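You operate a simulated robot arm through the tools that you are given. There is no shell and no other tool. Be economical: measure what you need, move in short steps, check, and stop when the job is done.

Carry out the task below with a simulated robot arm. There is one attempt and no reset: what you move stays moved.

JOB
Swap the purple ring under the cap for the blue ring.
Fine: the cap waits on the grey tray and is pushed back on the post; the purple ring stays on the tray.

The check looks at the end state, three seconds after you hand in, the way a careful person would. Anything else that was tipped, shoved, dropped, spilled or broken makes it a failure. Lids that push on must go on centred and level and be pressed home; caps that screw on are set level and turned clockwise until they are tight.

ROBOT AND FRAMES
A 6-joint arm with a fingered hand on a trunk, on a base that drives. Base frame: it is fixed to the floor where the robot stands at the start and does not move with it; the origin is under the middle of the robot, x ahead of it, y to its left, z up. Lengths are in mm, angles in degrees, forces in N, time in s.
With the tool pointing down near the work surface it reaches from about 340 to 800 mm from the robot's upright axis, wherever it stands. Its first joint turns from -115.0 to 115.0 degrees. Places, roughly: cap (5x5x3 cm) [500, 0, 1000]; grey tray [500, -500, 900]; post [500, 0, 900]. Payload 4 kg.
The tool frame sits at the grasp point between the pads (the TCP): z along the fingers, y along the line on which they close. The tips reach 26 mm beyond it. The gripper opens to 164 mm. The gripper's body begins 73 mm behind the TCP. The gripper is a hand of 5 fingers: y runs from the thumb to the fingers, the wrist lies at [0, 0, -239] in the tool frame, and closing takes about 1.5 s.
Orientation is that of the tool frame in the base frame, as [roll, pitch, yaw] about the fixed x, y, z axes, in that order (R = Rz(yaw) Ry(pitch) Rx(roll)). With the fingers straight down and closing along the base's y, the tool's x points along the base's -x, its y along +y and its z along -z.

CONTROLS
- The arm moves only by the tool drive_tool. Its arguments are lists of equal length, an entry for each row: "offset": the shift along the tool's x, y, z in units of 300 mm (1.0 is 300 mm), a list of three; "turn": the turn, a rotation vector about the tool's x, y, z in units of 120 degrees (1.0 is 120 degrees), a list of three. In form: {"offset": [[x, y, z], ...], "turn": [[wx, wy, wz], ...]}. A call has 1 to 20 rows; each row is the pose to reach, as a shift and turn from the pose commanded when the call began, along the tool's axes at that moment. "fingers" is the finger opening in mm, from 0 to 164, set as the call begins (left out, the last holds). A call with a number of a shift or a turn outside -1 to 1 is refused whole. Each row takes 0.2 s and may step no farther than 50 mm and 8.6 degrees from the row before; otherwise, or with a gripper value out of range, the whole call is refused. Where a pose cannot be reached the arm comes as near as it can. A force on the tool above 40 N (or 10 N above the force at the start of the call, whichever is more), or a blocked arm, ends the call early, and 0.2 s more pass. The fingers move at their own pace (about 45 mm/s each) and stop on an object; they squeeze with about 30 N. The grip force told is the motor's: it shows also when the fingers shut on nothing. Time passes only in rows, and 0.2 s behind the last, so rows that repeat a pose let the fingers close. The reply holds the time, the measured pose of the TCP, the force on the tool along the base axes, the opening and the grip force, in the units named above and with some noise, with the torque about the TCP (base axes, N m) and any sound that the robot's microphone picked up.
- Cameras (640 x 400 px; columns grow to the right, rows downward): "scene" is now at [-24.1, 127.4, 1763.7]; the picture's right is [-0.80, -0.60, 0.00], its down [-0.45, 0.60, -0.67] and it looks along [0.40, -0.53, -0.75] (base axes); focal length 252 px, centre (320, 200). "wrist" rides on the gripper at [50, -70, -94] in the tool frame; the picture's right is [0.81, 0.59, 0.00], its down [-0.43, 0.60, -0.68] and it looks along [-0.40, 0.55, 0.74] (tool axes); focal length 270 px, centre (320, 200). There is no depth. A picture from a camera that has moved, and an enlarged one, comes with that camera's place and axes in the base frame and with its lens. The place of the scene camera against the robot may be out by one fixed shift of up to 18 mm in any direction.
- snapshot(camera): a new picture of that camera. The clock stands still meanwhile.
- move_column(by): slides the trunk up (or, below 0, down) by that many mm; the arm and the scene camera ride with it, the base frame stays. It gives what a move gives, with no picture.
- roll_base(legs): drives the robot by 1 to 6 legs, each [ahead, left, turn to the left] in mm, mm and degrees, along the robot's own axes; the way and the turn of a leg run together, so that a leg with both is an arc; at most 1500 mm and 180 degrees a leg. The arm and the cameras ride along, it lands a little off, and it stops where it bumps. It gives what a move gives.
- set_fingers(finger1, finger2, finger3, finger4, thumb_bend): sets how far each is bent, from 0 (flat) to 1 (curled in); at 0.3 the hand is open as for a grip, at 0.7 the pads meet at the TCP. One left out holds its place. A second passes; each finger stops where it meets its share of the squeeze, and holds until it gets a number again. A gripper value or a shape takes the hand back. It gives what a move gives, with no picture; readings hold the bend of each and the force on the fingers (four entries, about 0 where the hand has none), thumb and palm.
- set_grasp(shape): the hand has 5 fingers and takes this shape, open, in about a second: jaw (thumb against the fingers, like two jaws); tri (thumb and two fingers); tip (a fingertip pinch); poke (one finger out to press); point (the index stretched); flat (the hand flat); cup (the hand cupped); fist (a fist). The gripper value then closes the fingers along that shape, each until it touches; the sizes above hold for jaw. It gives what a move gives, with no picture.
- turn_head(pan, tilt): turns the head with the scene camera to pan (to the left, within 155 degrees either way) and tilt (down, from -29 to 69), counted from straight ahead of the robot. It gives what a move gives.
- close_up(camera, box): a new picture of the part [left, top, right, bottom] of that camera's present view, enlarged. The clock stands still meanwhile.
- hand_in(): hands the job in; it is judged then, once.

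Work in short steps. Places have to be worked out from the pictures, the camera data and where the tool is seen: move nearer, look again, correct. Check each grasp and each placing, and mend what went wrong. You have 120 turns and 98 pictures in all, those below and enlarged ones among them. Open the gripper and draw the arm clear of the work before you hand the job in, unless the task says otherwise; then end with one line.

The tools are called after "Request:" as name(argument=value, ...) on one line, values as JSON. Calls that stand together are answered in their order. drive_tool: Moves the arm, as the interface text tells. Its arguments: {"type":"object","properties":{"offset":{"type":"array","items":{"type":"array","items":{"type":"number"}}},"turn":{"type":"array","items":{"type":"array","items":{"type":"number"}}},"fingers":{"type":"number"}},"required":["offset","turn"]} The other tools are called the same way: move_column (by) slides the trunk up or down; set_grasp (shape) gives the hand a shape; set_fingers (finger1, finger2, finger3, finger4, thumb_bend) moves the fingers one by one; roll_base (legs) drives the base; turn_head (pan, tilt) turns the head that bears the scene camera; snapshot (camera) takes a picture; close_up (camera, box) takes an enlarged picture of a part of a camera's view; hand_in () hands the job in.

At the start:

```text
time_s: 0.0
eef_pos: [500.9, -324.2, 1246.1]
ee_rot: [180.0, 0.0, 180.0]
contact_force: [0.7, -0.3, -0.4]
torque: [0.02, 0.01, -0.01]
finger_gap: 164.0
finger_force: 0.1
shape: jaw
bend: [0.3, 0.3, 0.3, 0.3, 0.3]
finger forces: [0.0, 0.0, 0.0, 0.0, 0.0, 0.1]
trunk travel left (down, up): [-825.0, 165.0]
robot x, y, heading: [-1.3, -2.9, -0.1]
head pan, tilt: [-52.9, 48.3]
```

scene: 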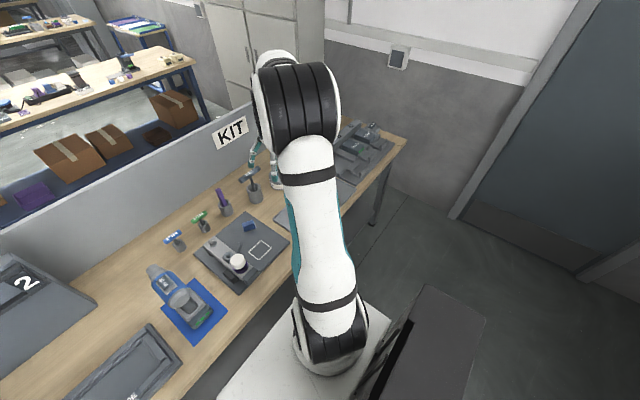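
wrist: 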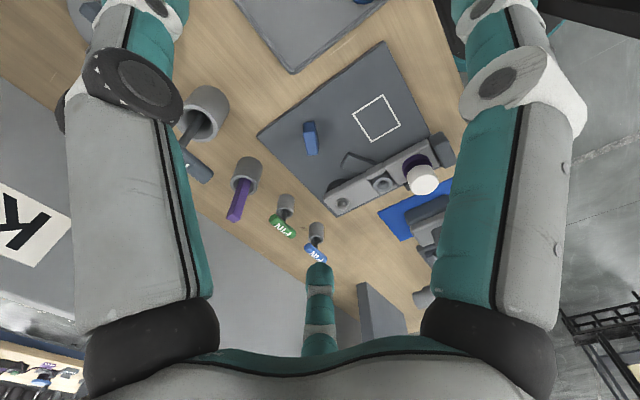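

I see a fixture with a white cap, a purple band below it, a blue thing and a marked square. I'll look closer before moving.

Request:
close_up(camera="scene", box=[140, 160, 310, 340])

Request:
close_up(camera="wrist", box=[240, 30, 480, 280])

```text
2.22 times, centred on (225, 250) of scene
camera zoom: at [-24.1, 127.4, 1763.7], right [-0.8, -0.6, 0.0], down [-0.45, 0.6, -0.67], along [0.4, -0.53, -0.75], focal length 560 px, centre (531, 89)
```

zoom: 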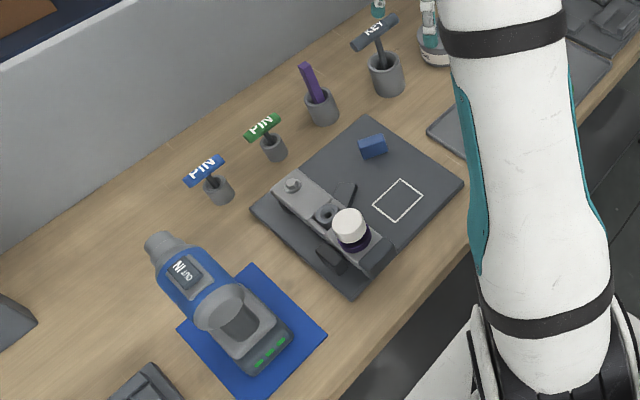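

```text
1.60 times, centred on (360, 155) of wrist
camera zoom: at [450.9, -395.5, 1338.4], right [-0.81, 0.59, 0.0], down [0.43, 0.6, 0.68], along [0.4, 0.55, -0.74], focal length 432 px, centre (256, 272)
```

zoom: 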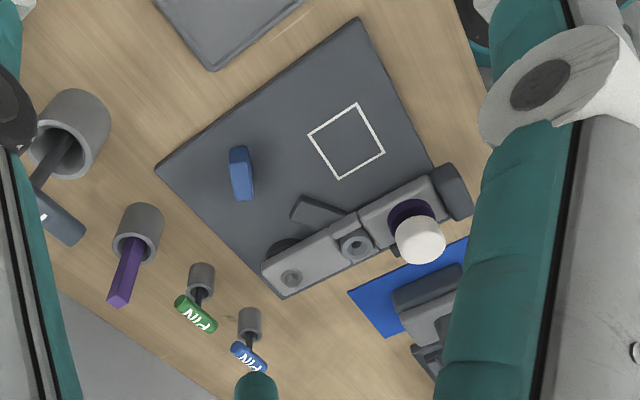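

The arm hides the grey tray (around y=-500). I'll swing the tool to y≈0 at the same height to see it.

Request:
drive_tool(offset=[[0, 0.15, 0], [0, 0.3, 0], [0, 0.45, 0], [0, 0.6, 0], [0, 0.75, 0], [0, 0.9, 0], [0, 1, 0]], turn=[[0, 0, 0], [0, 0, 0], [0, 0, 0], [0, 0, 0], [0, 0, 0], [0, 0, 0], [0, 0, 0]])

Request:
snapshot(camera="scene")

Request:
snapshot(camera="wrist")

```text
time_s: 1.6
eef_pos: [501.2, -23.8, 1243.4]
ee_rot: [-179.9, -0.1, 179.9]
contact_force: [-0.1, 0.2, 0.1]
torque: [-0.01, 0.0, -0.01]
finger_gap: 164.0
finger_force: 0.0
shape: jaw
bend: [0.3, 0.3, 0.3, 0.3, 0.3]
finger forces: [0.0, 0.0, 0.1, 0.1, 0.0, 0.1]
trunk travel left (down, up): [-825.0, 165.0]
robot x, y, heading: [2.1, -0.8, 0.3]
head pan, tilt: [-52.9, 48.3]
```

```text
93 pictures are left
camera scene: at [-24.1, 128.2, 1763.6], right [-0.8, -0.6, 0.0], down [-0.45, 0.59, -0.67], along [0.4, -0.53, -0.75], focal length 252 px, centre (320, 200)
```

scene: 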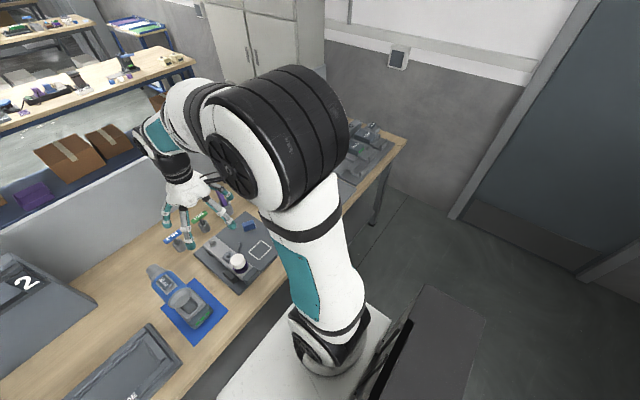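

```text
92 pictures are left
camera wrist: at [449.6, -93.5, 1336.1], right [-0.81, 0.59, 0.0], down [0.43, 0.6, 0.68], along [0.4, 0.55, -0.74], focal length 270 px, centre (320, 200)
```

wrist: 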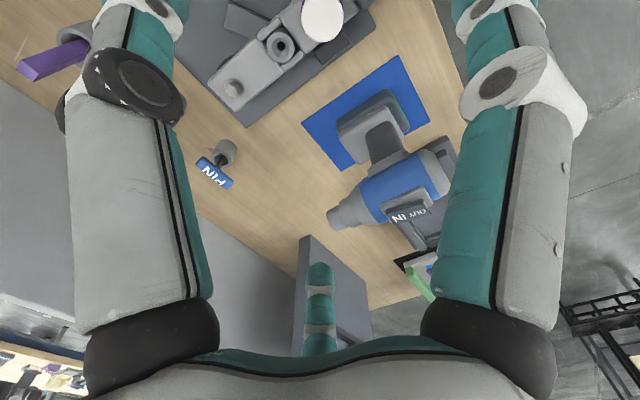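

The tray is still hidden by the upper arm. I'll move the tool to y≈-560 so the wrist camera looks at the tray.

Request:
drive_tool(offset=[[0, -0.16, 0], [0, -0.32, 0], [0, -0.48, 0], [0, -0.64, 0], [0, -0.8, 0], [0, -0.96, 0]], turn=[[0, 0, 0], [0, 0, 0], [0, 0, 0], [0, 0, 0], [0, 0, 0], [0, 0, 0]])

Request:
drive_tool(offset=[[0, -0.16, 0], [0, -0.32, 0], [0, -0.48, 0], [0, -0.64, 0], [0, -0.8, 0], [0, -0.9, 0]], turn=[[0, 0, 0], [0, 0, 0], [0, 0, 0], [0, 0, 0], [0, 0, 0], [0, 0, 0]])

Request:
snapshot(camera="wrist")

Request:
snapshot(camera="scene")

```text
time_s: 3.0
eef_pos: [503.6, -316.3, 1241.5]
ee_rot: [-180.0, -0.1, -179.9]
contact_force: [0.3, -0.4, 0.5]
torque: [0.01, -0.02, -0.02]
finger_gap: 164.1
finger_force: 0.2
shape: jaw
bend: [0.3, 0.3, 0.3, 0.3, 0.3]
finger forces: [0.0, 0.0, 0.1, 0.1, 0.0, 0.0]
trunk travel left (down, up): [-825.0, 165.0]
robot x, y, heading: [-0.5, 1.8, -0.1]
head pan, tilt: [-52.9, 48.3]
```

```text
time_s: 4.4
eef_pos: [486.7, -563.8, 1230.1]
ee_rot: [-179.5, 0.3, -180.0]
contact_force: [0.2, 0.3, -0.3]
torque: [-0.01, 0.01, -0.01]
finger_gap: 164.1
finger_force: 0.0
shape: jaw
bend: [0.3, 0.3, 0.3, 0.3, 0.3]
finger forces: [0.0, 0.0, 0.0, 0.0, 0.0, 0.0]
out of reach, approached as far as the arm can: row 5, 6
trunk travel left (down, up): [-825.0, 165.0]
robot x, y, heading: [2.6, -5.3, -0.2]
head pan, tilt: [-52.9, 48.3]
```

```text
91 pictures are left
camera wrist: at [434.2, -632.5, 1324.0], right [-0.81, 0.59, -0.01], down [0.43, 0.6, 0.67], along [0.4, 0.54, -0.74], focal length 270 px, centre (320, 200)
```

wrist: 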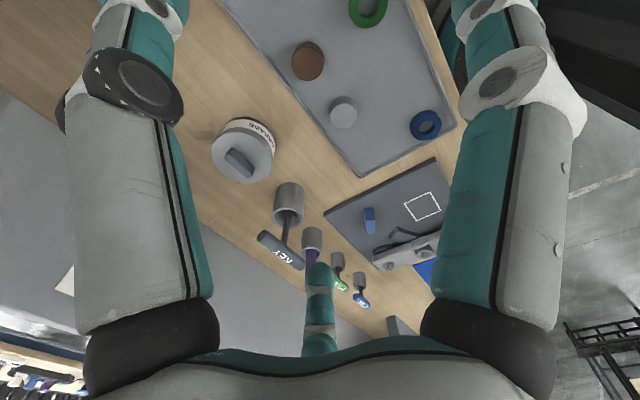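

```text
90 pictures are left
camera scene: at [-24.2, 127.1, 1763.7], right [-0.8, -0.6, 0.0], down [-0.45, 0.6, -0.67], along [0.4, -0.53, -0.75], focal length 252 px, centre (320, 200)
```

scene: 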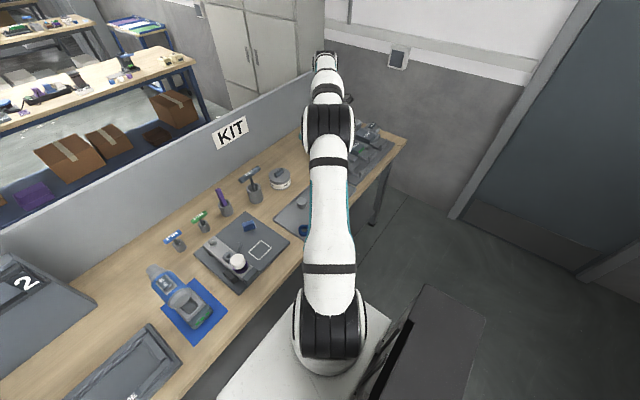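

The blue ring lies on the grey tray near (419,-341), with a green ring, a brown puck and a grey puck beside it. I now go back toward the cap for a closer look at the post.

Request:
drive_tool(offset=[[0, 0.16, 0], [0, 0.32, 0], [0, 0.48, 0], [0, 0.64, 0], [0, 0.8, 0], [0, 0.96, 0]], turn=[[0, 0, 0], [0, 0, 0], [0, 0, 0], [0, 0, 0], [0, 0, 0], [0, 0, 0]])

Request:
snapshot(camera="wrist")

Request:
drive_tool(offset=[[0, 0.14, 0.1], [0, 0.24, 0.2], [0, 0.34, 0.28]], turn=[[0, 0, 0], [0, 0, 0], [0, 0, 0]])

Request:
snapshot(camera="wrist")

```text
time_s: 5.8
eef_pos: [482.9, -273.3, 1227.2]
ee_rot: [-179.9, -0.1, 179.9]
contact_force: [0.2, 1.3, 0.2]
torque: [0.01, 0.03, 0.01]
finger_gap: 163.6
finger_force: 0.0
shape: jaw
bend: [0.3, 0.3, 0.3, 0.3, 0.3]
finger forces: [0.0, 0.0, 0.0, 0.1, 0.1, 0.0]
trunk travel left (down, up): [-825.0, 165.0]
robot x, y, heading: [2.9, -3.3, -0.1]
head pan, tilt: [-52.9, 48.3]
```

```text
89 pictures are left
camera wrist: at [431.5, -342.0, 1321.4], right [-0.81, 0.59, 0.0], down [0.43, 0.6, 0.68], along [0.4, 0.55, -0.74], focal length 270 px, centre (320, 200)
```

wrist: 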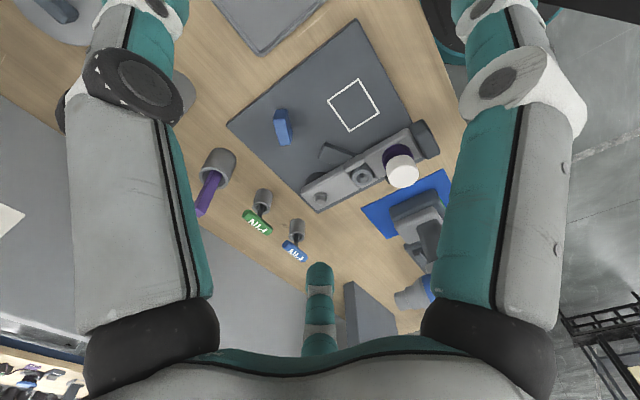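

```text
refused: row 1 steps farther than a row can; nothing moved
```

```text
88 pictures are left
camera wrist: at [431.5, -342.0, 1321.4], right [-0.81, 0.59, 0.0], down [0.43, 0.6, 0.68], along [0.4, 0.55, -0.74], focal length 270 px, centre (320, 200)
```

wrist: 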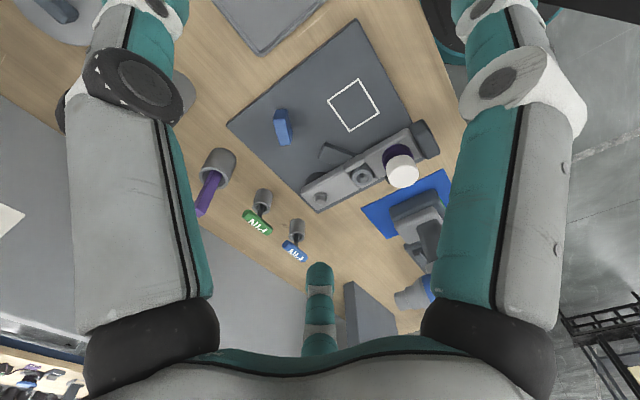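

That step was too large; I repeat it with smaller ones.

Request:
drive_tool(offset=[[0, 0.1, 0.1], [0, 0.2, 0.2], [0, 0.3, 0.28]], turn=[[0, 0, 0], [0, 0, 0], [0, 0, 0]])

Request:
snapshot(camera="wrist")

Request:
close_up(camera="wrist", box=[250, 60, 450, 200])

```text
time_s: 6.6
eef_pos: [485.5, -183.5, 1143.9]
ee_rot: [-179.8, 0.0, 179.8]
contact_force: [-0.5, -0.3, -0.1]
torque: [0.01, -0.01, 0.0]
finger_gap: 164.0
finger_force: 0.2
shape: jaw
bend: [0.3, 0.3, 0.3, 0.3, 0.3]
finger forces: [0.0, 0.1, 0.0, 0.0, 0.0, 0.0]
trunk travel left (down, up): [-825.0, 165.0]
robot x, y, heading: [-0.9, 0.1, -0.1]
head pan, tilt: [-52.9, 48.3]
```

```text
87 pictures are left
camera wrist: at [434.9, -253.0, 1238.1], right [-0.81, 0.59, 0.0], down [0.43, 0.6, 0.68], along [0.4, 0.55, -0.74], focal length 270 px, centre (320, 200)
```

wrist: 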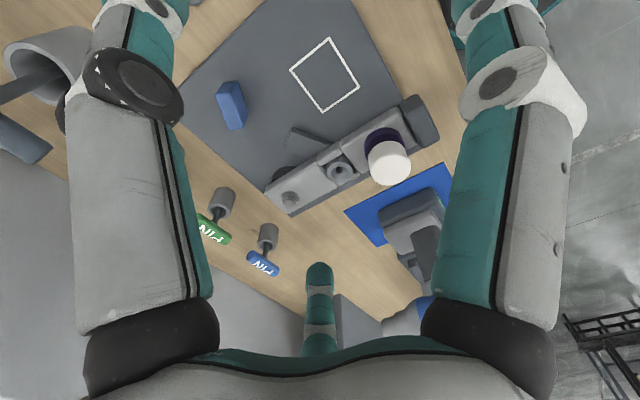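

```text
2.86 times, centred on (350, 130) of wrist
camera zoom: at [434.9, -253.0, 1238.1], right [-0.81, 0.59, 0.0], down [0.43, 0.6, 0.68], along [0.4, 0.55, -0.74], focal length 772 px, centre (234, 400)
```

zoom: 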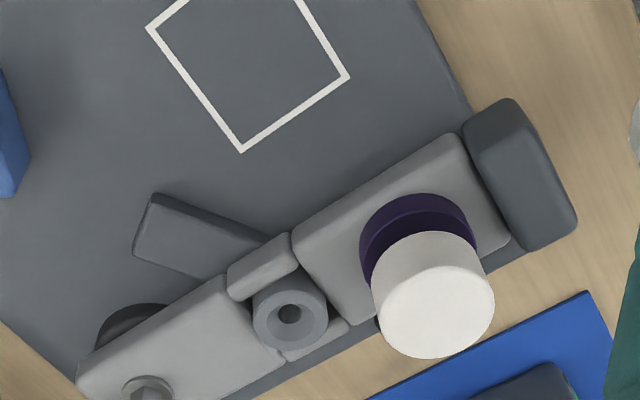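

Two views put the cap's top near (482,-40,961), about 50 mm wide. I check how the hand looks from the scene camera.

Request:
close_up(camera="scene", box=[160, 110, 320, 290])

```text
2.22 times, centred on (240, 200) of scene
camera zoom: at [-23.7, 128.8, 1763.6], right [-0.8, -0.6, 0.0], down [-0.45, 0.59, -0.67], along [0.4, -0.53, -0.75], focal length 560 px, centre (498, 200)
```

zoom: 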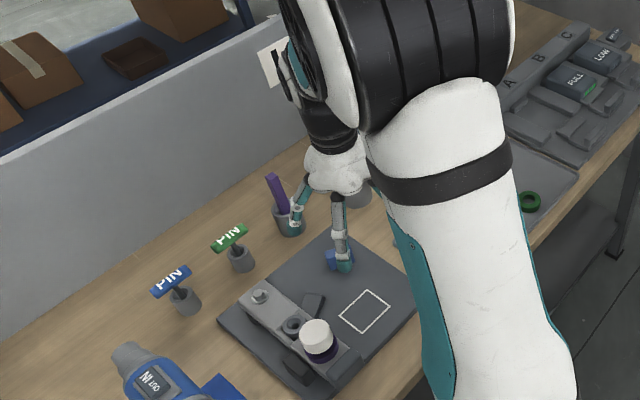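

I'll go above the cap at TCP z≈1040 and view the hand against it.

Request:
drive_tool(offset=[[0, 0.12, 0.07], [0.005, 0.24, 0.14], [0.01, 0.36, 0.21], [0.01, 0.477, 0.28], [0.01, 0.477, 0.34]], turn=[[0, 0, 0], [0, 0, 0], [0, 0, 0], [0, 0, 0], [0, 0, 0]])

Request:
close_up(camera="scene", box=[160, 140, 320, 300])

Request:
snapshot(camera="wrist")

```text
time_s: 7.8
eef_pos: [483.5, -39.7, 1043.2]
ee_rot: [180.0, 0.0, 179.9]
contact_force: [0.6, -0.6, -0.1]
torque: [0.02, 0.0, 0.02]
finger_gap: 163.8
finger_force: 0.0
shape: jaw
bend: [0.3, 0.3, 0.3, 0.3, 0.3]
finger forces: [0.0, 0.0, 0.0, 0.1, 0.0, 0.0]
trunk travel left (down, up): [-825.0, 165.0]
robot x, y, heading: [3.2, 0.7, -0.1]
head pan, tilt: [-52.9, 48.3]
```

```text
2.50 times, centred on (240, 220) of scene
camera zoom: at [-23.4, 126.9, 1763.7], right [-0.8, -0.6, 0.0], down [-0.45, 0.6, -0.67], along [0.4, -0.53, -0.75], focal length 630 px, centre (520, 150)
```

zoom: 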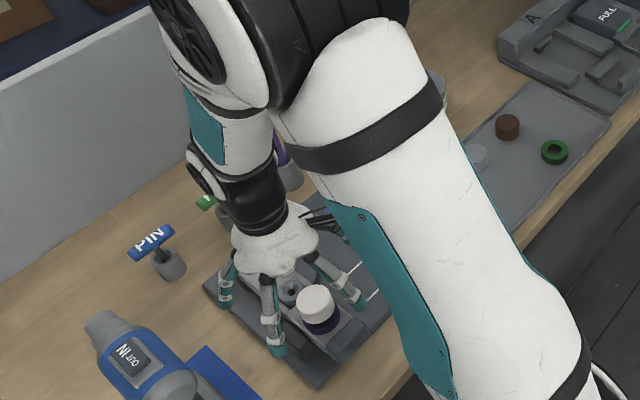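

```text
83 pictures are left
camera wrist: at [431.7, -109.6, 1136.5], right [-0.81, 0.59, 0.0], down [0.43, 0.59, 0.68], along [0.4, 0.55, -0.74], focal length 270 px, centre (320, 200)
```

wrist: 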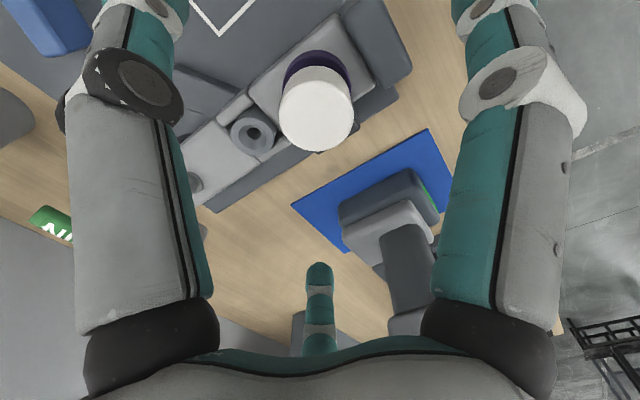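

The hand is a five-finger claw around the tool axis, with room around the cap. This view gives the cap axis at about (481,-44). I'll lower to z≈985 and check centring.

Request:
drive_tool(offset=[[0.003, -0.007, 0.1], [0.006, -0.014, 0.195]], turn=[[0, 0, 0], [0, 0, 0]])

Request:
snapshot(camera="wrist")

Request:
close_up(camera="scene", box=[190, 200, 290, 290])

```text
time_s: 8.4
eef_pos: [481.7, -45.3, 985.0]
ee_rot: [179.9, 0.1, 180.0]
contact_force: [-0.7, -0.7, -0.2]
torque: [0.02, 0.01, -0.05]
finger_gap: 163.8
finger_force: 0.1
shape: jaw
bend: [0.3, 0.3, 0.3, 0.3, 0.3]
finger forces: [0.0, 0.0, 0.0, 0.0, 0.0, 0.0]
trunk travel left (down, up): [-825.0, 165.0]
robot x, y, heading: [3.1, -1.6, -0.1]
head pan, tilt: [-52.9, 48.3]
```

```text
82 pictures are left
camera wrist: at [430.9, -115.4, 1078.6], right [-0.81, 0.59, 0.0], down [0.43, 0.6, 0.68], along [0.4, 0.55, -0.74], focal length 270 px, centre (320, 200)
```

wrist: 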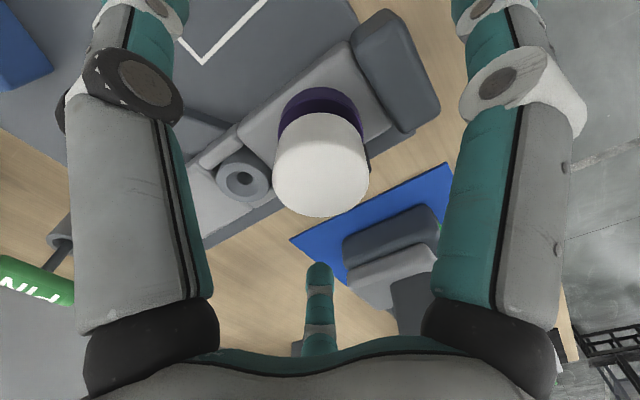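

```text
4.44 times, centred on (240, 245) of scene
camera zoom: at [-23.8, 127.5, 1763.7], right [-0.8, -0.6, 0.0], down [-0.45, 0.6, -0.67], along [0.4, -0.53, -0.75], focal length 1120 px, centre (676, 0)
```

zoom: 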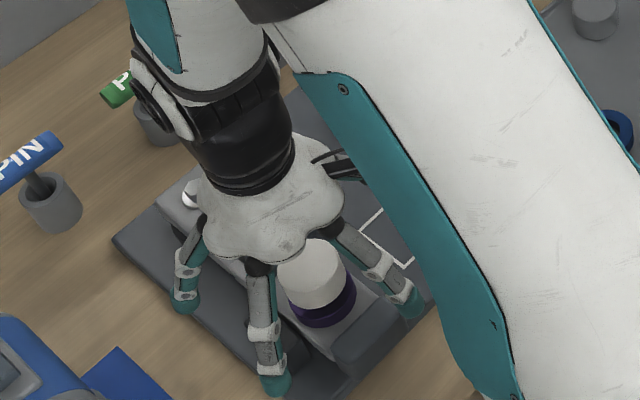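

Refined: cap axis ≈ (485,-40), top ≈ 962. I centre and lower to TCP z≈957 with the hand open, tips at about the cap's lower rim.

Request:
drive_tool(offset=[[-0.012, 0.017, 0.0], [-0.012, 0.017, 0.05], [-0.012, 0.017, 0.094]], turn=[[0, 0, 0], [0, 0, 0], [0, 0, 0]])

Request:
snapshot(camera="wrist")

Request:
close_up(camera="scene", box=[190, 200, 290, 290])

```text
time_s: 9.2
eef_pos: [484.9, -41.0, 956.2]
ee_rot: [180.0, 0.0, 180.0]
contact_force: [0.5, 0.1, 0.0]
torque: [-0.03, -0.01, 0.01]
finger_gap: 163.9
finger_force: 0.0
shape: jaw
bend: [0.3, 0.3, 0.3, 0.3, 0.3]
finger forces: [0.1, 0.0, 0.0, 0.1, 0.1, 0.0]
trunk travel left (down, up): [-825.0, 165.0]
robot x, y, heading: [4.1, 0.1, 0.1]
head pan, tilt: [-52.9, 48.3]
```

```text
80 pictures are left
camera wrist: at [434.6, -110.8, 1049.8], right [-0.81, 0.59, 0.0], down [0.43, 0.6, 0.68], along [0.4, 0.55, -0.74], focal length 270 px, centre (320, 200)
```

wrist: 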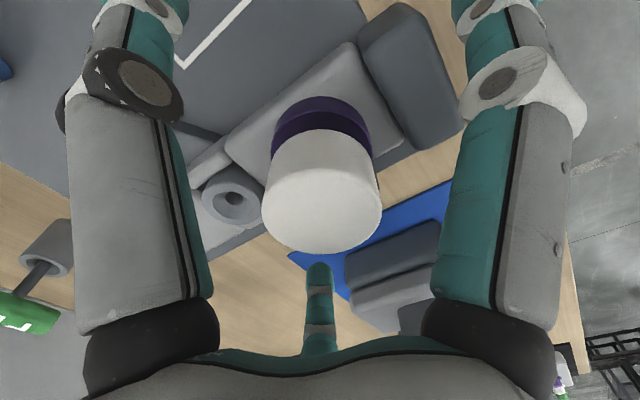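

```text
4.44 times, centred on (240, 245) of scene
camera zoom: at [-23.7, 127.5, 1763.7], right [-0.8, -0.6, 0.0], down [-0.45, 0.6, -0.67], along [0.4, -0.53, -0.75], focal length 1120 px, centre (676, 0)
```

zoom: 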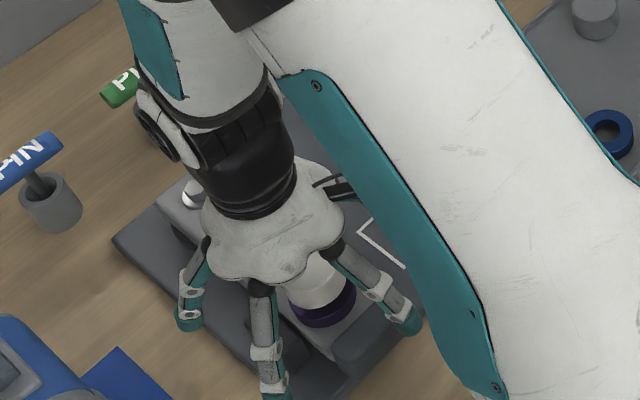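

The cap is centred on the tool axis. I close on it.

Request:
drive_tool(fingers=20, offset=[[0, 0, 0], [0, 0, 0], [0, 0, 0], [0, 0, 0], [0, 0, 0], [0, 0, 0], [0, 0, 0], [0, 0, 0], [0, 0, 0], [0, 0, 0]], turn=[[0, 0, 0], [0, 0, 0], [0, 0, 0], [0, 0, 0], [0, 0, 0], [0, 0, 0], [0, 0, 0], [0, 0, 0], [0, 0, 0], [0, 0, 0]])

Request:
snapshot(camera="wrist")

Request:
close_up(camera="scene", box=[190, 200, 290, 290])

```text
time_s: 10.8
eef_pos: [481.0, -43.1, 961.7]
ee_rot: [-180.0, 0.1, 179.9]
contact_force: [-11.2, -8.9, 50.3]
torque: [-0.8, 2.99, 0.03]
finger_gap: 39.6
finger_force: 0.1
shape: jaw
bend: [0.37, 0.56, 0.57, 0.57, 0.7]
finger forces: [43.6, 9.8, 3.5, 4.3, 11.7, 0.0]
trunk travel left (down, up): [-825.0, 165.0]
robot x, y, heading: [0.4, 2.5, -0.4]
head pan, tilt: [-52.9, 48.3]
stopped in row 8: the force on the tool passed its limit (the readings are from after the stop); the commanded pose is now the measured one
```

```text
78 pictures are left
camera wrist: at [430.8, -113.1, 1054.7], right [-0.81, 0.59, 0.0], down [0.43, 0.59, 0.68], along [0.4, 0.55, -0.74], focal length 270 px, centre (320, 200)
```

wrist: 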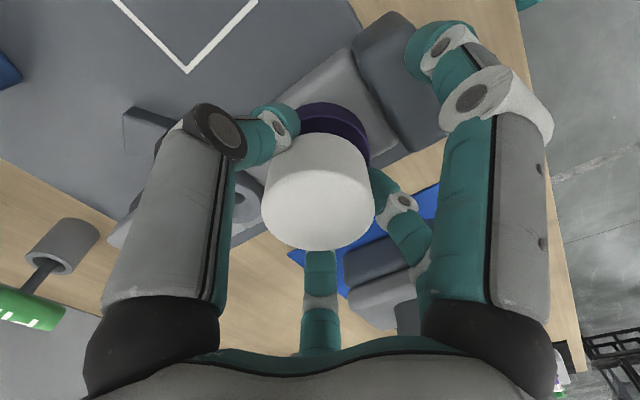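

```text
4.44 times, centred on (240, 245) of scene
camera zoom: at [-30.1, 126.4, 1764.5], right [-0.8, -0.6, 0.0], down [-0.45, 0.6, -0.67], along [0.4, -0.53, -0.74], focal length 1120 px, centre (676, 0)
```

zoom: 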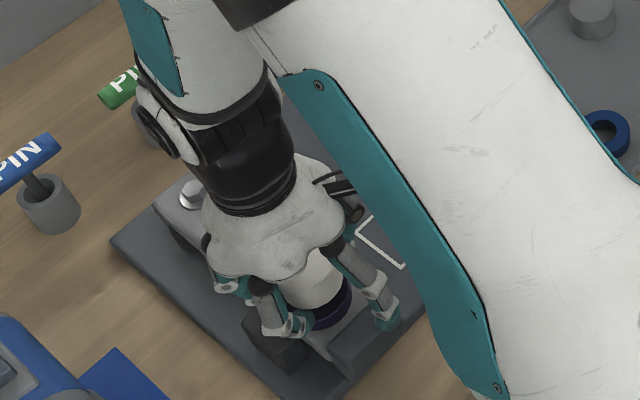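

Finger 1 landed on the dark end block of the fixture (43 N). I open again and rise, then check that nothing was moved.

Request:
drive_tool(fingers=164, offset=[[0, 0, 0], [0, 0, 0], [0, 0, 0], [0, 0, 0], [0, 0, 0], [0, 0, 0], [0, 0, 0], [0, 0, 0]], turn=[[0, 0, 0], [0, 0, 0], [0, 0, 0], [0, 0, 0], [0, 0, 0], [0, 0, 0], [0, 0, 0], [0, 0, 0]])

Request:
drive_tool(offset=[[0, 0, -0.1], [0, 0, -0.2], [0, 0, -0.3]], turn=[[0, 0, 0], [0, 0, 0], [0, 0, 0]])

Request:
snapshot(camera="wrist")

Request:
close_up(camera="scene", box=[190, 200, 290, 290])

```text
time_s: 12.6
eef_pos: [486.8, -40.9, 959.8]
ee_rot: [-179.9, 0.2, -180.0]
contact_force: [12.0, 4.2, 35.2]
torque: [-0.71, 2.21, -0.03]
finger_gap: 162.6
finger_force: 0.1
shape: jaw
bend: [0.33, 0.3, 0.3, 0.3, 0.3]
finger forces: [34.3, 0.1, 0.1, 0.0, 0.0, 0.0]
trunk travel left (down, up): [-825.0, 165.0]
robot x, y, heading: [0.8, -2.6, 0.1]
head pan, tilt: [-52.9, 48.3]
```

```text
time_s: 13.4
eef_pos: [481.4, -43.1, 1047.3]
ee_rot: [-180.0, -0.1, 180.0]
contact_force: [0.1, 0.2, 0.6]
torque: [-0.01, 0.0, -0.01]
finger_gap: 163.9
finger_force: 0.1
shape: jaw
bend: [0.3, 0.3, 0.3, 0.3, 0.3]
finger forces: [0.0, 0.0, 0.0, 0.0, 0.0, 0.0]
trunk travel left (down, up): [-825.0, 165.0]
robot x, y, heading: [1.1, 1.0, 0.0]
head pan, tilt: [-52.9, 48.3]
```

```text
76 pictures are left
camera wrist: at [430.4, -112.0, 1140.6], right [-0.81, 0.59, 0.0], down [0.43, 0.6, 0.68], along [0.4, 0.55, -0.74], focal length 270 px, centre (320, 200)
```

wrist: 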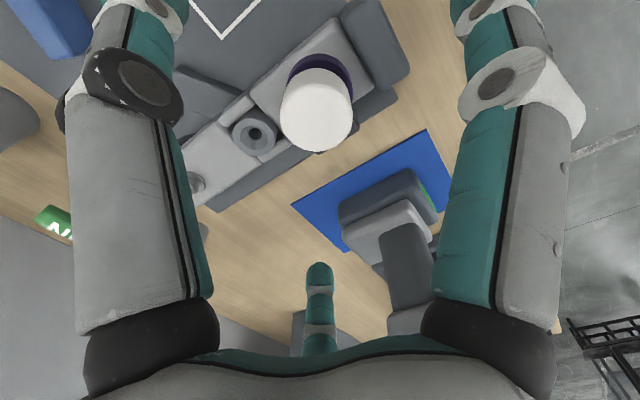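

```text
4.44 times, centred on (240, 245) of scene
camera zoom: at [-25.6, 127.6, 1763.5], right [-0.8, -0.6, 0.0], down [-0.45, 0.6, -0.67], along [0.4, -0.53, -0.75], focal length 1120 px, centre (676, 0)
```

zoom: 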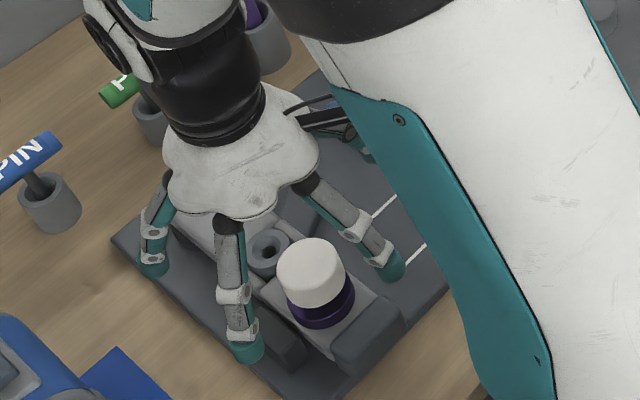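

Nothing looks disturbed. The fingers form a pentagon and finger 1 faces the end block, so I'll grip higher (TCP z≈970) with the thumb and the other fingers while finger 1 stays out.

Request:
set_fingers(finger1=0.05, finger2=0.3, finger3=0.3, finger4=0.3, thumb_bend=0.3)

Request:
drive_tool(offset=[[-0.012, 0.009, 0.09], [-0.012, 0.009, 0.18], [-0.012, 0.009, 0.257]], turn=[[0, 0, 0], [0, 0, 0], [0, 0, 0]])

Request:
snapshot(camera="wrist")

```text
time_s: 14.4
eef_pos: [482.4, -43.0, 1046.0]
ee_rot: [-179.9, 0.0, 179.9]
contact_force: [0.2, -0.5, 0.3]
torque: [0.02, -0.02, 0.02]
finger_gap: 109.4
finger_force: 0.0
shape: fingers
bend: [0.06, 0.3, 0.3, 0.3, 0.3]
finger forces: [0.1, 0.1, 0.0, 0.0, 0.0, 0.1]
trunk travel left (down, up): [-825.0, 165.0]
robot x, y, heading: [-0.3, 0.7, 0.0]
head pan, tilt: [-52.9, 48.3]
```

```text
time_s: 15.2
eef_pos: [489.6, -38.5, 969.7]
ee_rot: [-179.8, -0.1, 179.9]
contact_force: [0.5, 0.7, -0.8]
torque: [-0.01, 0.04, -0.04]
finger_gap: 109.3
finger_force: 0.0
shape: fingers
bend: [0.06, 0.3, 0.3, 0.3, 0.3]
finger forces: [0.1, 0.1, 0.0, 0.0, 0.1, 0.0]
trunk travel left (down, up): [-825.0, 165.0]
robot x, y, heading: [2.1, -2.8, -0.2]
head pan, tilt: [-52.9, 48.3]
```

```text
74 pictures are left
camera wrist: at [439.8, -108.8, 1063.6], right [-0.81, 0.59, 0.0], down [0.43, 0.6, 0.68], along [0.4, 0.55, -0.74], focal length 270 px, centre (320, 200)
```

wrist: 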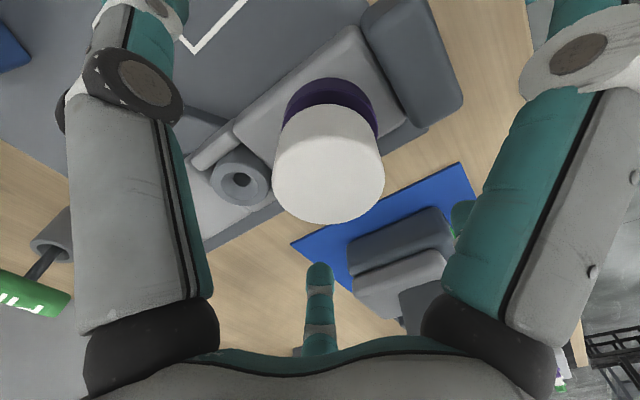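

The tool sits about 4 mm off in x; I correct that, then close thumb, fingers 2, 3 and 4.

Request:
drive_tool(offset=[[0.015, -0.006, 0], [0.015, -0.006, 0]], turn=[[0, 0, 0], [0, 0, 0]])

Request:
set_fingers(finger2=0.5, finger3=0.5, thumb_bend=0.5)

Request:
snapshot(camera="wrist")

```text
time_s: 15.8
eef_pos: [484.2, -41.3, 971.0]
ee_rot: [-179.9, 0.0, 180.0]
contact_force: [0.2, -0.4, -0.2]
torque: [-0.01, 0.0, 0.04]
finger_gap: 109.0
finger_force: 0.0
shape: fingers
bend: [0.06, 0.3, 0.3, 0.3, 0.3]
finger forces: [0.0, 0.0, 0.0, 0.0, 0.0, 0.0]
trunk travel left (down, up): [-825.0, 165.0]
robot x, y, heading: [-3.8, 2.7, 0.0]
head pan, tilt: [-52.9, 48.3]
```

```text
time_s: 16.8
eef_pos: [485.0, -40.9, 971.2]
ee_rot: [-179.9, -0.1, 179.9]
contact_force: [0.5, 0.0, -0.2]
torque: [0.0, -0.01, -0.02]
finger_gap: 99.5
finger_force: 0.2
shape: fingers
bend: [0.06, 0.5, 0.5, 0.3, 0.5]
finger forces: [0.0, 0.0, 0.0, 0.0, 0.0, 0.0]
trunk travel left (down, up): [-825.0, 165.0]
robot x, y, heading: [0.3, 0.4, 0.1]
head pan, tilt: [-52.9, 48.3]
```

```text
73 pictures are left
camera wrist: at [434.4, -110.9, 1064.3], right [-0.81, 0.59, 0.0], down [0.43, 0.6, 0.68], along [0.4, 0.55, -0.74], focal length 270 px, centre (320, 200)
```

wrist: 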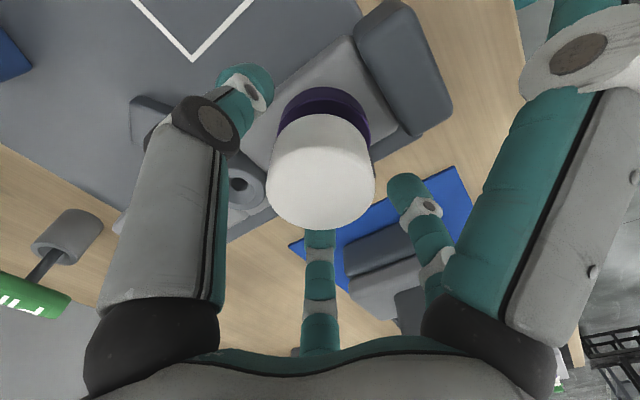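

Clear of everything so far and the cap is centred. I close on through.

Request:
set_fingers(finger2=0.7, finger3=0.7, finger4=0.7, thumb_bend=0.7)

Request:
snapshot(camera="wrist")

Request:
close_up(camera="scene", box=[190, 200, 290, 290])

```text
time_s: 17.8
eef_pos: [485.8, -41.4, 970.3]
ee_rot: [180.0, 0.1, 179.9]
contact_force: [3.9, -8.7, 1.1]
torque: [-0.13, -0.08, 0.07]
finger_gap: 98.6
finger_force: 17.7
shape: fingers
bend: [0.06, 0.63, 0.65, 0.64, 0.6]
finger forces: [0.0, 8.1, 5.7, 6.6, 15.0, 0.1]
trunk travel left (down, up): [-825.0, 165.0]
robot x, y, heading: [-1.0, 3.0, -0.2]
head pan, tilt: [-52.9, 48.3]
```

```text
72 pictures are left
camera wrist: at [435.2, -111.8, 1064.2], right [-0.81, 0.59, 0.0], down [0.43, 0.59, 0.68], along [0.4, 0.55, -0.74], focal length 270 px, centre (320, 200)
```

wrist: 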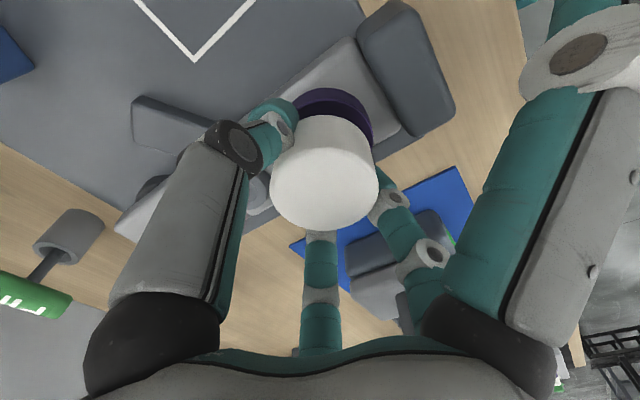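

```text
4.44 times, centred on (240, 245) of scene
camera zoom: at [-23.4, 126.2, 1763.8], right [-0.8, -0.6, 0.0], down [-0.45, 0.6, -0.67], along [0.4, -0.53, -0.75], focal length 1120 px, centre (676, 0)
```

zoom: 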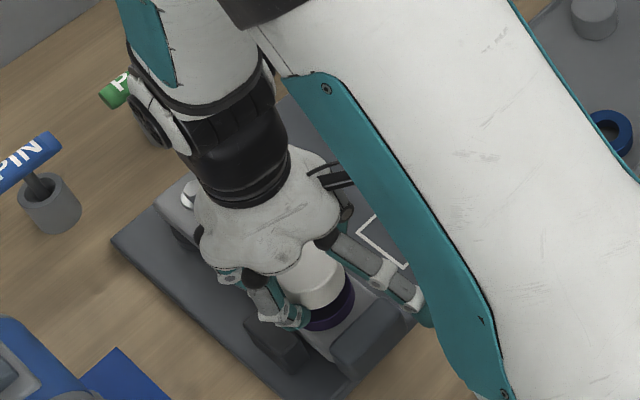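

Four fingers hold the cap. I lift slowly, 15 mm, and look at whether the cap comes off alone.

Request:
drive_tool(offset=[[0, 0, -0.01], [0, 0, -0.02], [0, 0, -0.03], [0, 0, -0.04], [0, 0, -0.05]], turn=[[0, 0, 0], [0, 0, 0], [0, 0, 0], [0, 0, 0], [0, 0, 0]])

Request:
snapshot(camera="wrist")

Request:
close_up(camera="scene", box=[190, 200, 290, 290])

```text
time_s: 19.0
eef_pos: [485.8, -41.4, 985.4]
ee_rot: [180.0, 0.1, 179.9]
contact_force: [2.1, -2.8, 0.2]
torque: [-0.08, -0.04, 0.04]
finger_gap: 98.7
finger_force: 16.8
shape: fingers
bend: [0.06, 0.62, 0.65, 0.65, 0.62]
finger forces: [0.1, 9.9, 5.7, 5.4, 12.4, 0.0]
trunk travel left (down, up): [-825.0, 165.0]
robot x, y, heading: [0.7, -0.3, -0.4]
head pan, tilt: [-52.9, 48.3]
```

```text
70 pictures are left
camera wrist: at [435.0, -110.5, 1079.0], right [-0.81, 0.59, 0.0], down [0.43, 0.6, 0.68], along [0.4, 0.55, -0.74], focal length 270 px, centre (320, 200)
```

wrist: 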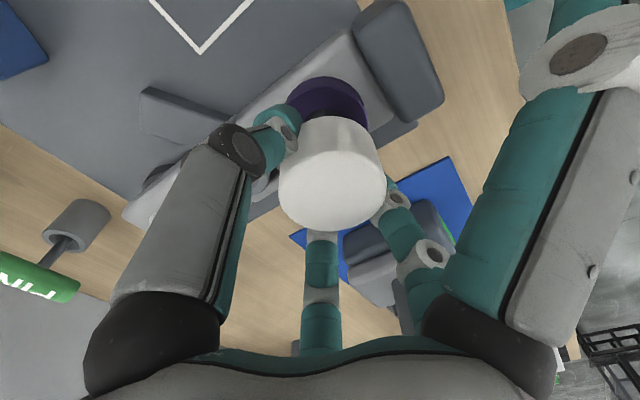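

```text
4.44 times, centred on (240, 245) of scene
camera zoom: at [-24.3, 127.2, 1763.7], right [-0.8, -0.6, 0.0], down [-0.45, 0.6, -0.67], along [0.4, -0.53, -0.75], focal length 1120 px, centre (676, 0)
```

zoom: 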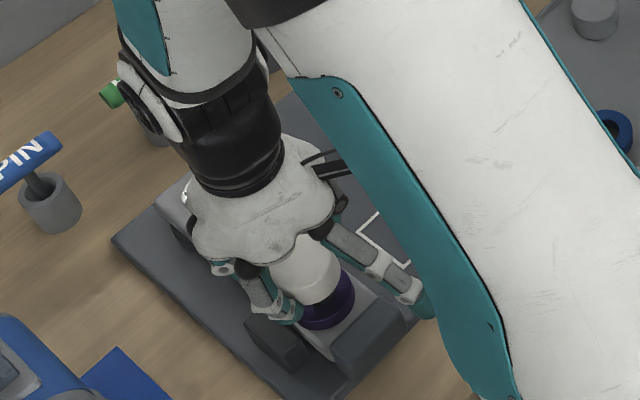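

The cap rises with the hand and the purple ring seems to stay. I lift 60 mm more.

Request:
drive_tool(offset=[[0, 0, -0.05], [0, 0, -0.1], [0, 0, -0.15], [0, 0, -0.2], [0, 0, -0.25]], turn=[[0, 0, 0], [0, 0, 0], [0, 0, 0], [0, 0, 0], [0, 0, 0]])

Request:
snapshot(camera="wrist")

Request:
close_up(camera="scene", box=[190, 200, 290, 290])

```text
time_s: 20.2
eef_pos: [483.1, -39.4, 1058.3]
ee_rot: [-179.9, -0.1, 179.9]
contact_force: [0.7, 0.2, -0.6]
torque: [-0.02, -0.03, 0.01]
finger_gap: 98.7
finger_force: 16.0
shape: fingers
bend: [0.06, 0.62, 0.65, 0.65, 0.63]
finger forces: [0.0, 10.5, 6.1, 4.9, 11.1, 0.0]
trunk travel left (down, up): [-825.0, 165.0]
robot x, y, heading: [1.5, -0.1, 0.0]
head pan, tilt: [-52.9, 48.3]
```

```text
68 pictures are left
camera wrist: at [431.9, -109.6, 1152.1], right [-0.81, 0.59, 0.0], down [0.43, 0.6, 0.68], along [0.4, 0.55, -0.74], focal length 270 px, centre (320, 200)
```

wrist: 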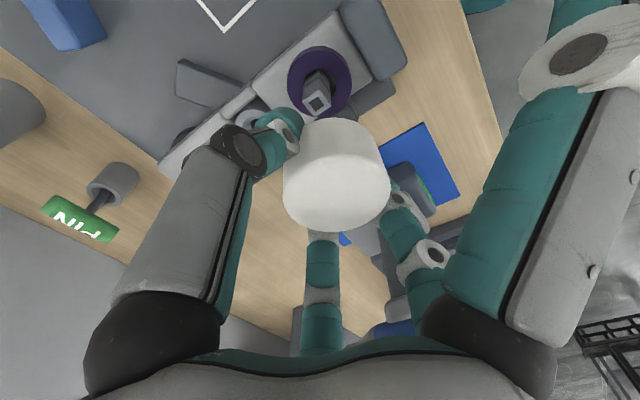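

```text
4.44 times, centred on (240, 245) of scene
camera zoom: at [-24.8, 127.5, 1763.6], right [-0.8, -0.6, 0.0], down [-0.45, 0.6, -0.67], along [0.4, -0.53, -0.75], focal length 1120 px, centre (676, 0)
```

zoom: 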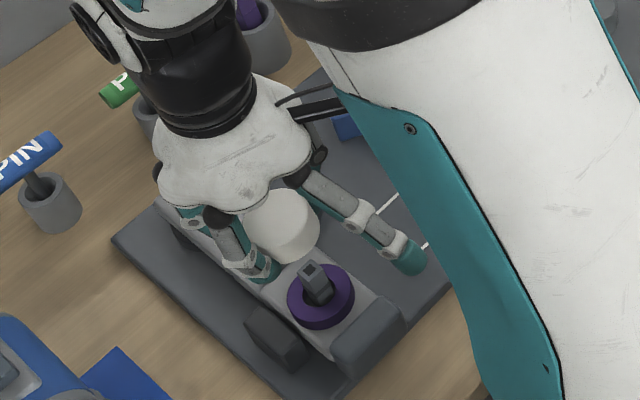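

The post is square and stands through the purple ring, so I'll keep the tool yaw fixed for the cap. I carry the cap over to the free tray corner near (528,-348).

Request:
drive_tool(offset=[[-0.02, -0.14, -0.05], [-0.045, -0.28, -0.05], [-0.07, -0.42, -0.05], [-0.09, -0.56, -0.05], [-0.11, -0.7, -0.05], [-0.13, -0.84, -0.05], [-0.15, -0.98, -0.05], [-0.15, -1, -0.05]], turn=[[0, 0, 0], [0, 0, 0], [0, 0, 0], [0, 0, 0], [0, 0, 0], [0, 0, 0], [0, 0, 0], [0, 0, 0]])

Request:
snapshot(camera="wrist")

Request:
snapshot(camera="scene")

```text
time_s: 22.0
eef_pos: [528.7, -343.4, 1077.0]
ee_rot: [-179.9, -0.2, 180.0]
contact_force: [-0.2, 0.3, -0.8]
torque: [0.0, -0.01, -0.01]
finger_gap: 98.6
finger_force: 16.0
shape: fingers
bend: [0.06, 0.62, 0.65, 0.66, 0.63]
finger forces: [0.0, 10.5, 5.9, 4.9, 11.1, 0.0]
trunk travel left (down, up): [-825.0, 165.0]
robot x, y, heading: [-2.1, -0.5, 0.3]
head pan, tilt: [-52.9, 48.3]
```

```text
66 pictures are left
camera wrist: at [477.7, -413.1, 1169.2], right [-0.81, 0.59, 0.0], down [0.43, 0.6, 0.68], along [0.4, 0.55, -0.74], focal length 270 px, centre (320, 200)
```

wrist: 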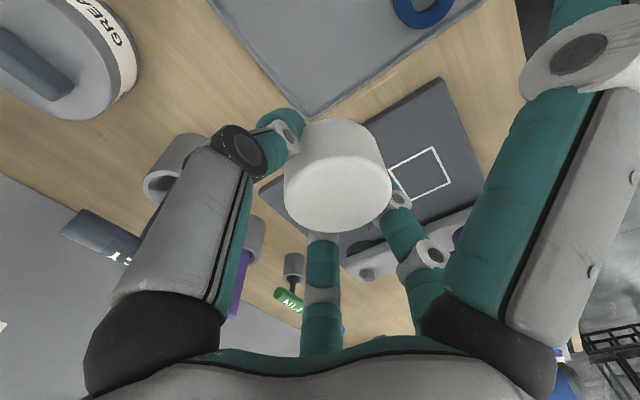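

```text
65 pictures are left
camera scene: at [-24.6, 128.1, 1763.6], right [-0.8, -0.6, 0.0], down [-0.45, 0.6, -0.67], along [0.4, -0.53, -0.75], focal length 252 px, centre (320, 200)
```

scene: 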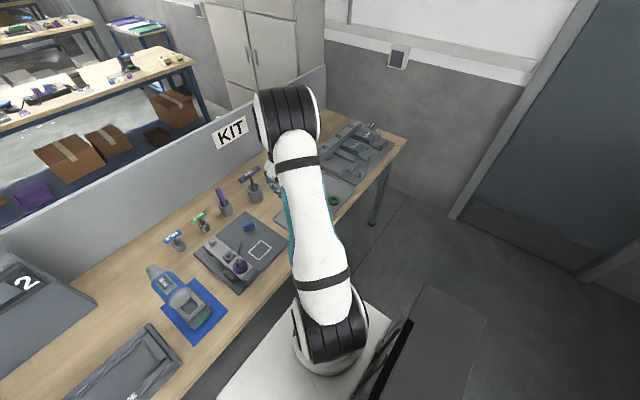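

The cap is over the tray corner. I curl finger 1 to 0.55 so it doesn't hang near the blue ring, and descend to TCP z≈930.

Request:
set_fingers(finger1=0.55)

Request:
drive_tool(offset=[[0, -0.02, 0.12], [0, -0.02, 0.24], [0, -0.02, 0.36], [0, -0.02, 0.46], [0, -0.02, 0.48]], turn=[[0, 0, 0], [0, 0, 0], [0, 0, 0], [0, 0, 0], [0, 0, 0]])

Request:
snapshot(camera="wrist")

Request:
close_up(camera="scene", box=[240, 150, 360, 240])

```text
time_s: 23.0
eef_pos: [529.1, -342.5, 1075.4]
ee_rot: [-180.0, -0.1, 179.8]
contact_force: [0.6, 0.9, -0.3]
torque: [0.01, -0.02, 0.03]
finger_gap: 24.7
finger_force: 16.6
shape: fingers
bend: [0.55, 0.62, 0.65, 0.66, 0.63]
finger forces: [0.2, 10.5, 6.0, 4.9, 11.1, 0.0]
trunk travel left (down, up): [-825.0, 165.0]
robot x, y, heading: [4.2, 4.4, 0.0]
head pan, tilt: [-52.9, 48.3]
```

```text
time_s: 24.2
eef_pos: [531.0, -347.1, 930.1]
ee_rot: [-179.9, -0.1, 179.9]
contact_force: [-0.4, 0.3, -0.9]
torque: [0.03, 0.03, -0.05]
finger_gap: 24.4
finger_force: 16.3
shape: fingers
bend: [0.55, 0.62, 0.65, 0.66, 0.63]
finger forces: [0.2, 10.5, 5.8, 4.7, 11.1, 0.0]
trunk travel left (down, up): [-825.0, 165.0]
robot x, y, heading: [-1.7, -1.0, -0.0]
head pan, tilt: [-52.9, 48.3]
```

```text
64 pictures are left
camera wrist: at [480.3, -416.0, 1023.7], right [-0.81, 0.59, 0.0], down [0.43, 0.6, 0.68], along [0.4, 0.55, -0.74], focal length 270 px, centre (320, 200)
```

wrist: 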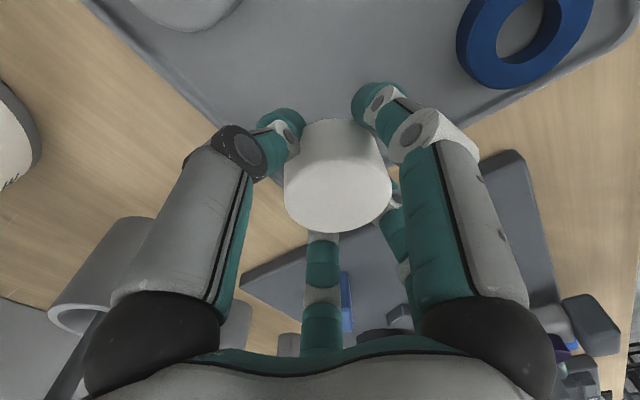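

```text
4.44 times, centred on (300, 195) of scene
camera zoom: at [-24.3, 127.3, 1763.7], right [-0.8, -0.6, 0.0], down [-0.45, 0.6, -0.67], along [0.4, -0.53, -0.75], focal length 1120 px, centre (409, 222)
```

zoom: 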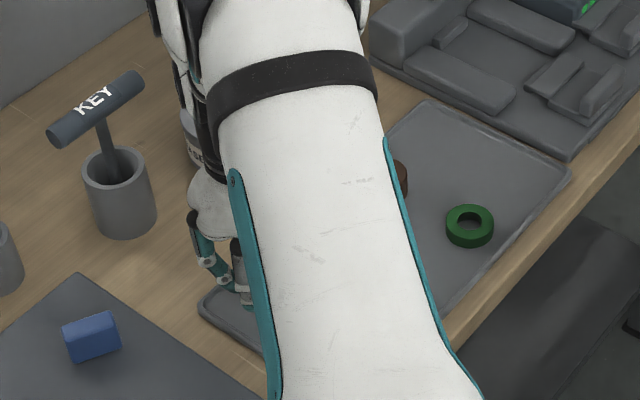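

The cap centre is near (525,-339), close to the tray edge at y≈-311. I shift 16 mm inward and go down gently until contact.

Request:
drive_tool(offset=[[0, -0.055, 0], [0, -0.055, 0.02], [0, -0.055, 0.035], [0, -0.055, 0.045], [0, -0.055, 0.055]], turn=[[0, 0, 0], [0, 0, 0], [0, 0, 0], [0, 0, 0], [0, 0, 0]])

Request:
drive_tool(offset=[[0, 0, 0.007], [0, 0, 0.014], [0, 0, 0.021]], turn=[[0, 0, 0], [0, 0, 0], [0, 0, 0]])

Request:
snapshot(camera="wrist")

```text
time_s: 25.4
eef_pos: [529.7, -363.4, 914.1]
ee_rot: [-179.9, -0.2, 179.8]
contact_force: [0.6, 0.4, 0.3]
torque: [0.02, 0.01, -0.05]
finger_gap: 24.5
finger_force: 16.5
shape: fingers
bend: [0.55, 0.62, 0.65, 0.66, 0.63]
finger forces: [0.2, 10.4, 5.8, 4.8, 11.1, 0.0]
trunk travel left (down, up): [-825.0, 165.0]
robot x, y, heading: [0.0, 1.9, 0.0]
head pan, tilt: [-52.9, 48.3]
```

```text
time_s: 26.2
eef_pos: [529.9, -361.8, 908.7]
ee_rot: [-179.9, -0.1, 179.8]
contact_force: [-0.6, 0.5, -0.5]
torque: [0.0, -0.02, -0.03]
finger_gap: 24.6
finger_force: 16.5
shape: fingers
bend: [0.55, 0.62, 0.65, 0.66, 0.63]
finger forces: [0.2, 10.4, 5.8, 4.7, 11.1, 0.0]
trunk travel left (down, up): [-825.0, 165.0]
robot x, y, heading: [-0.7, -0.1, 0.1]
head pan, tilt: [-52.9, 48.3]
```

```text
62 pictures are left
camera wrist: at [478.3, -432.0, 1002.2], right [-0.81, 0.59, 0.0], down [0.43, 0.6, 0.68], along [0.4, 0.55, -0.74], focal length 270 px, centre (320, 200)
```

wrist: 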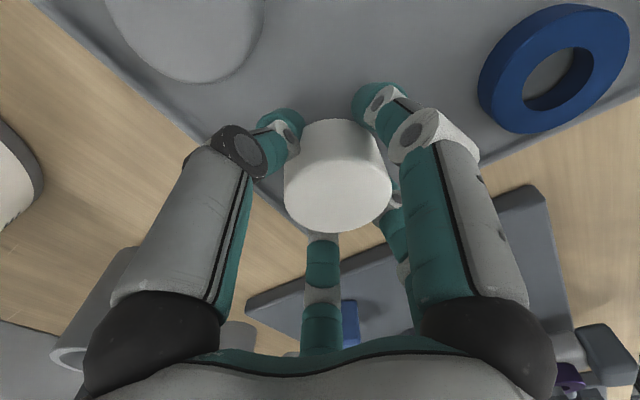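

No contact yet at 908.7; I keep lowering in 1.5–2 mm steps.

Request:
drive_tool(offset=[[0, 0, 0.006], [0, 0, 0.012], [0, 0, 0.018]], turn=[[0, 0, 0], [0, 0, 0], [0, 0, 0]])

Request:
drive_tool(offset=[[0, 0, 0.005], [0, 0, 0.01]], turn=[[0, 0, 0], [0, 0, 0]])

```text
time_s: 27.0
eef_pos: [528.7, -362.6, 902.7]
ee_rot: [-180.0, -0.1, 179.9]
contact_force: [-1.0, 0.7, 0.3]
torque: [0.02, -0.01, 0.0]
finger_gap: 24.4
finger_force: 16.6
shape: fingers
bend: [0.55, 0.62, 0.65, 0.66, 0.63]
finger forces: [0.1, 10.4, 5.8, 4.8, 11.1, 0.1]
trunk travel left (down, up): [-825.0, 165.0]
robot x, y, heading: [0.5, 0.9, -0.1]
head pan, tilt: [-52.9, 48.3]
```

```text
time_s: 27.6
eef_pos: [530.0, -364.2, 901.8]
ee_rot: [-180.0, -0.1, 179.9]
contact_force: [-0.3, -0.3, -0.6]
torque: [-0.02, -0.01, 0.03]
finger_gap: 24.5
finger_force: 16.0
shape: fingers
bend: [0.55, 0.62, 0.65, 0.66, 0.63]
finger forces: [0.2, 10.4, 5.8, 4.8, 11.1, 0.0]
trunk travel left (down, up): [-825.0, 165.0]
robot x, y, heading: [1.4, 0.4, 0.1]
head pan, tilt: [-52.9, 48.3]
```

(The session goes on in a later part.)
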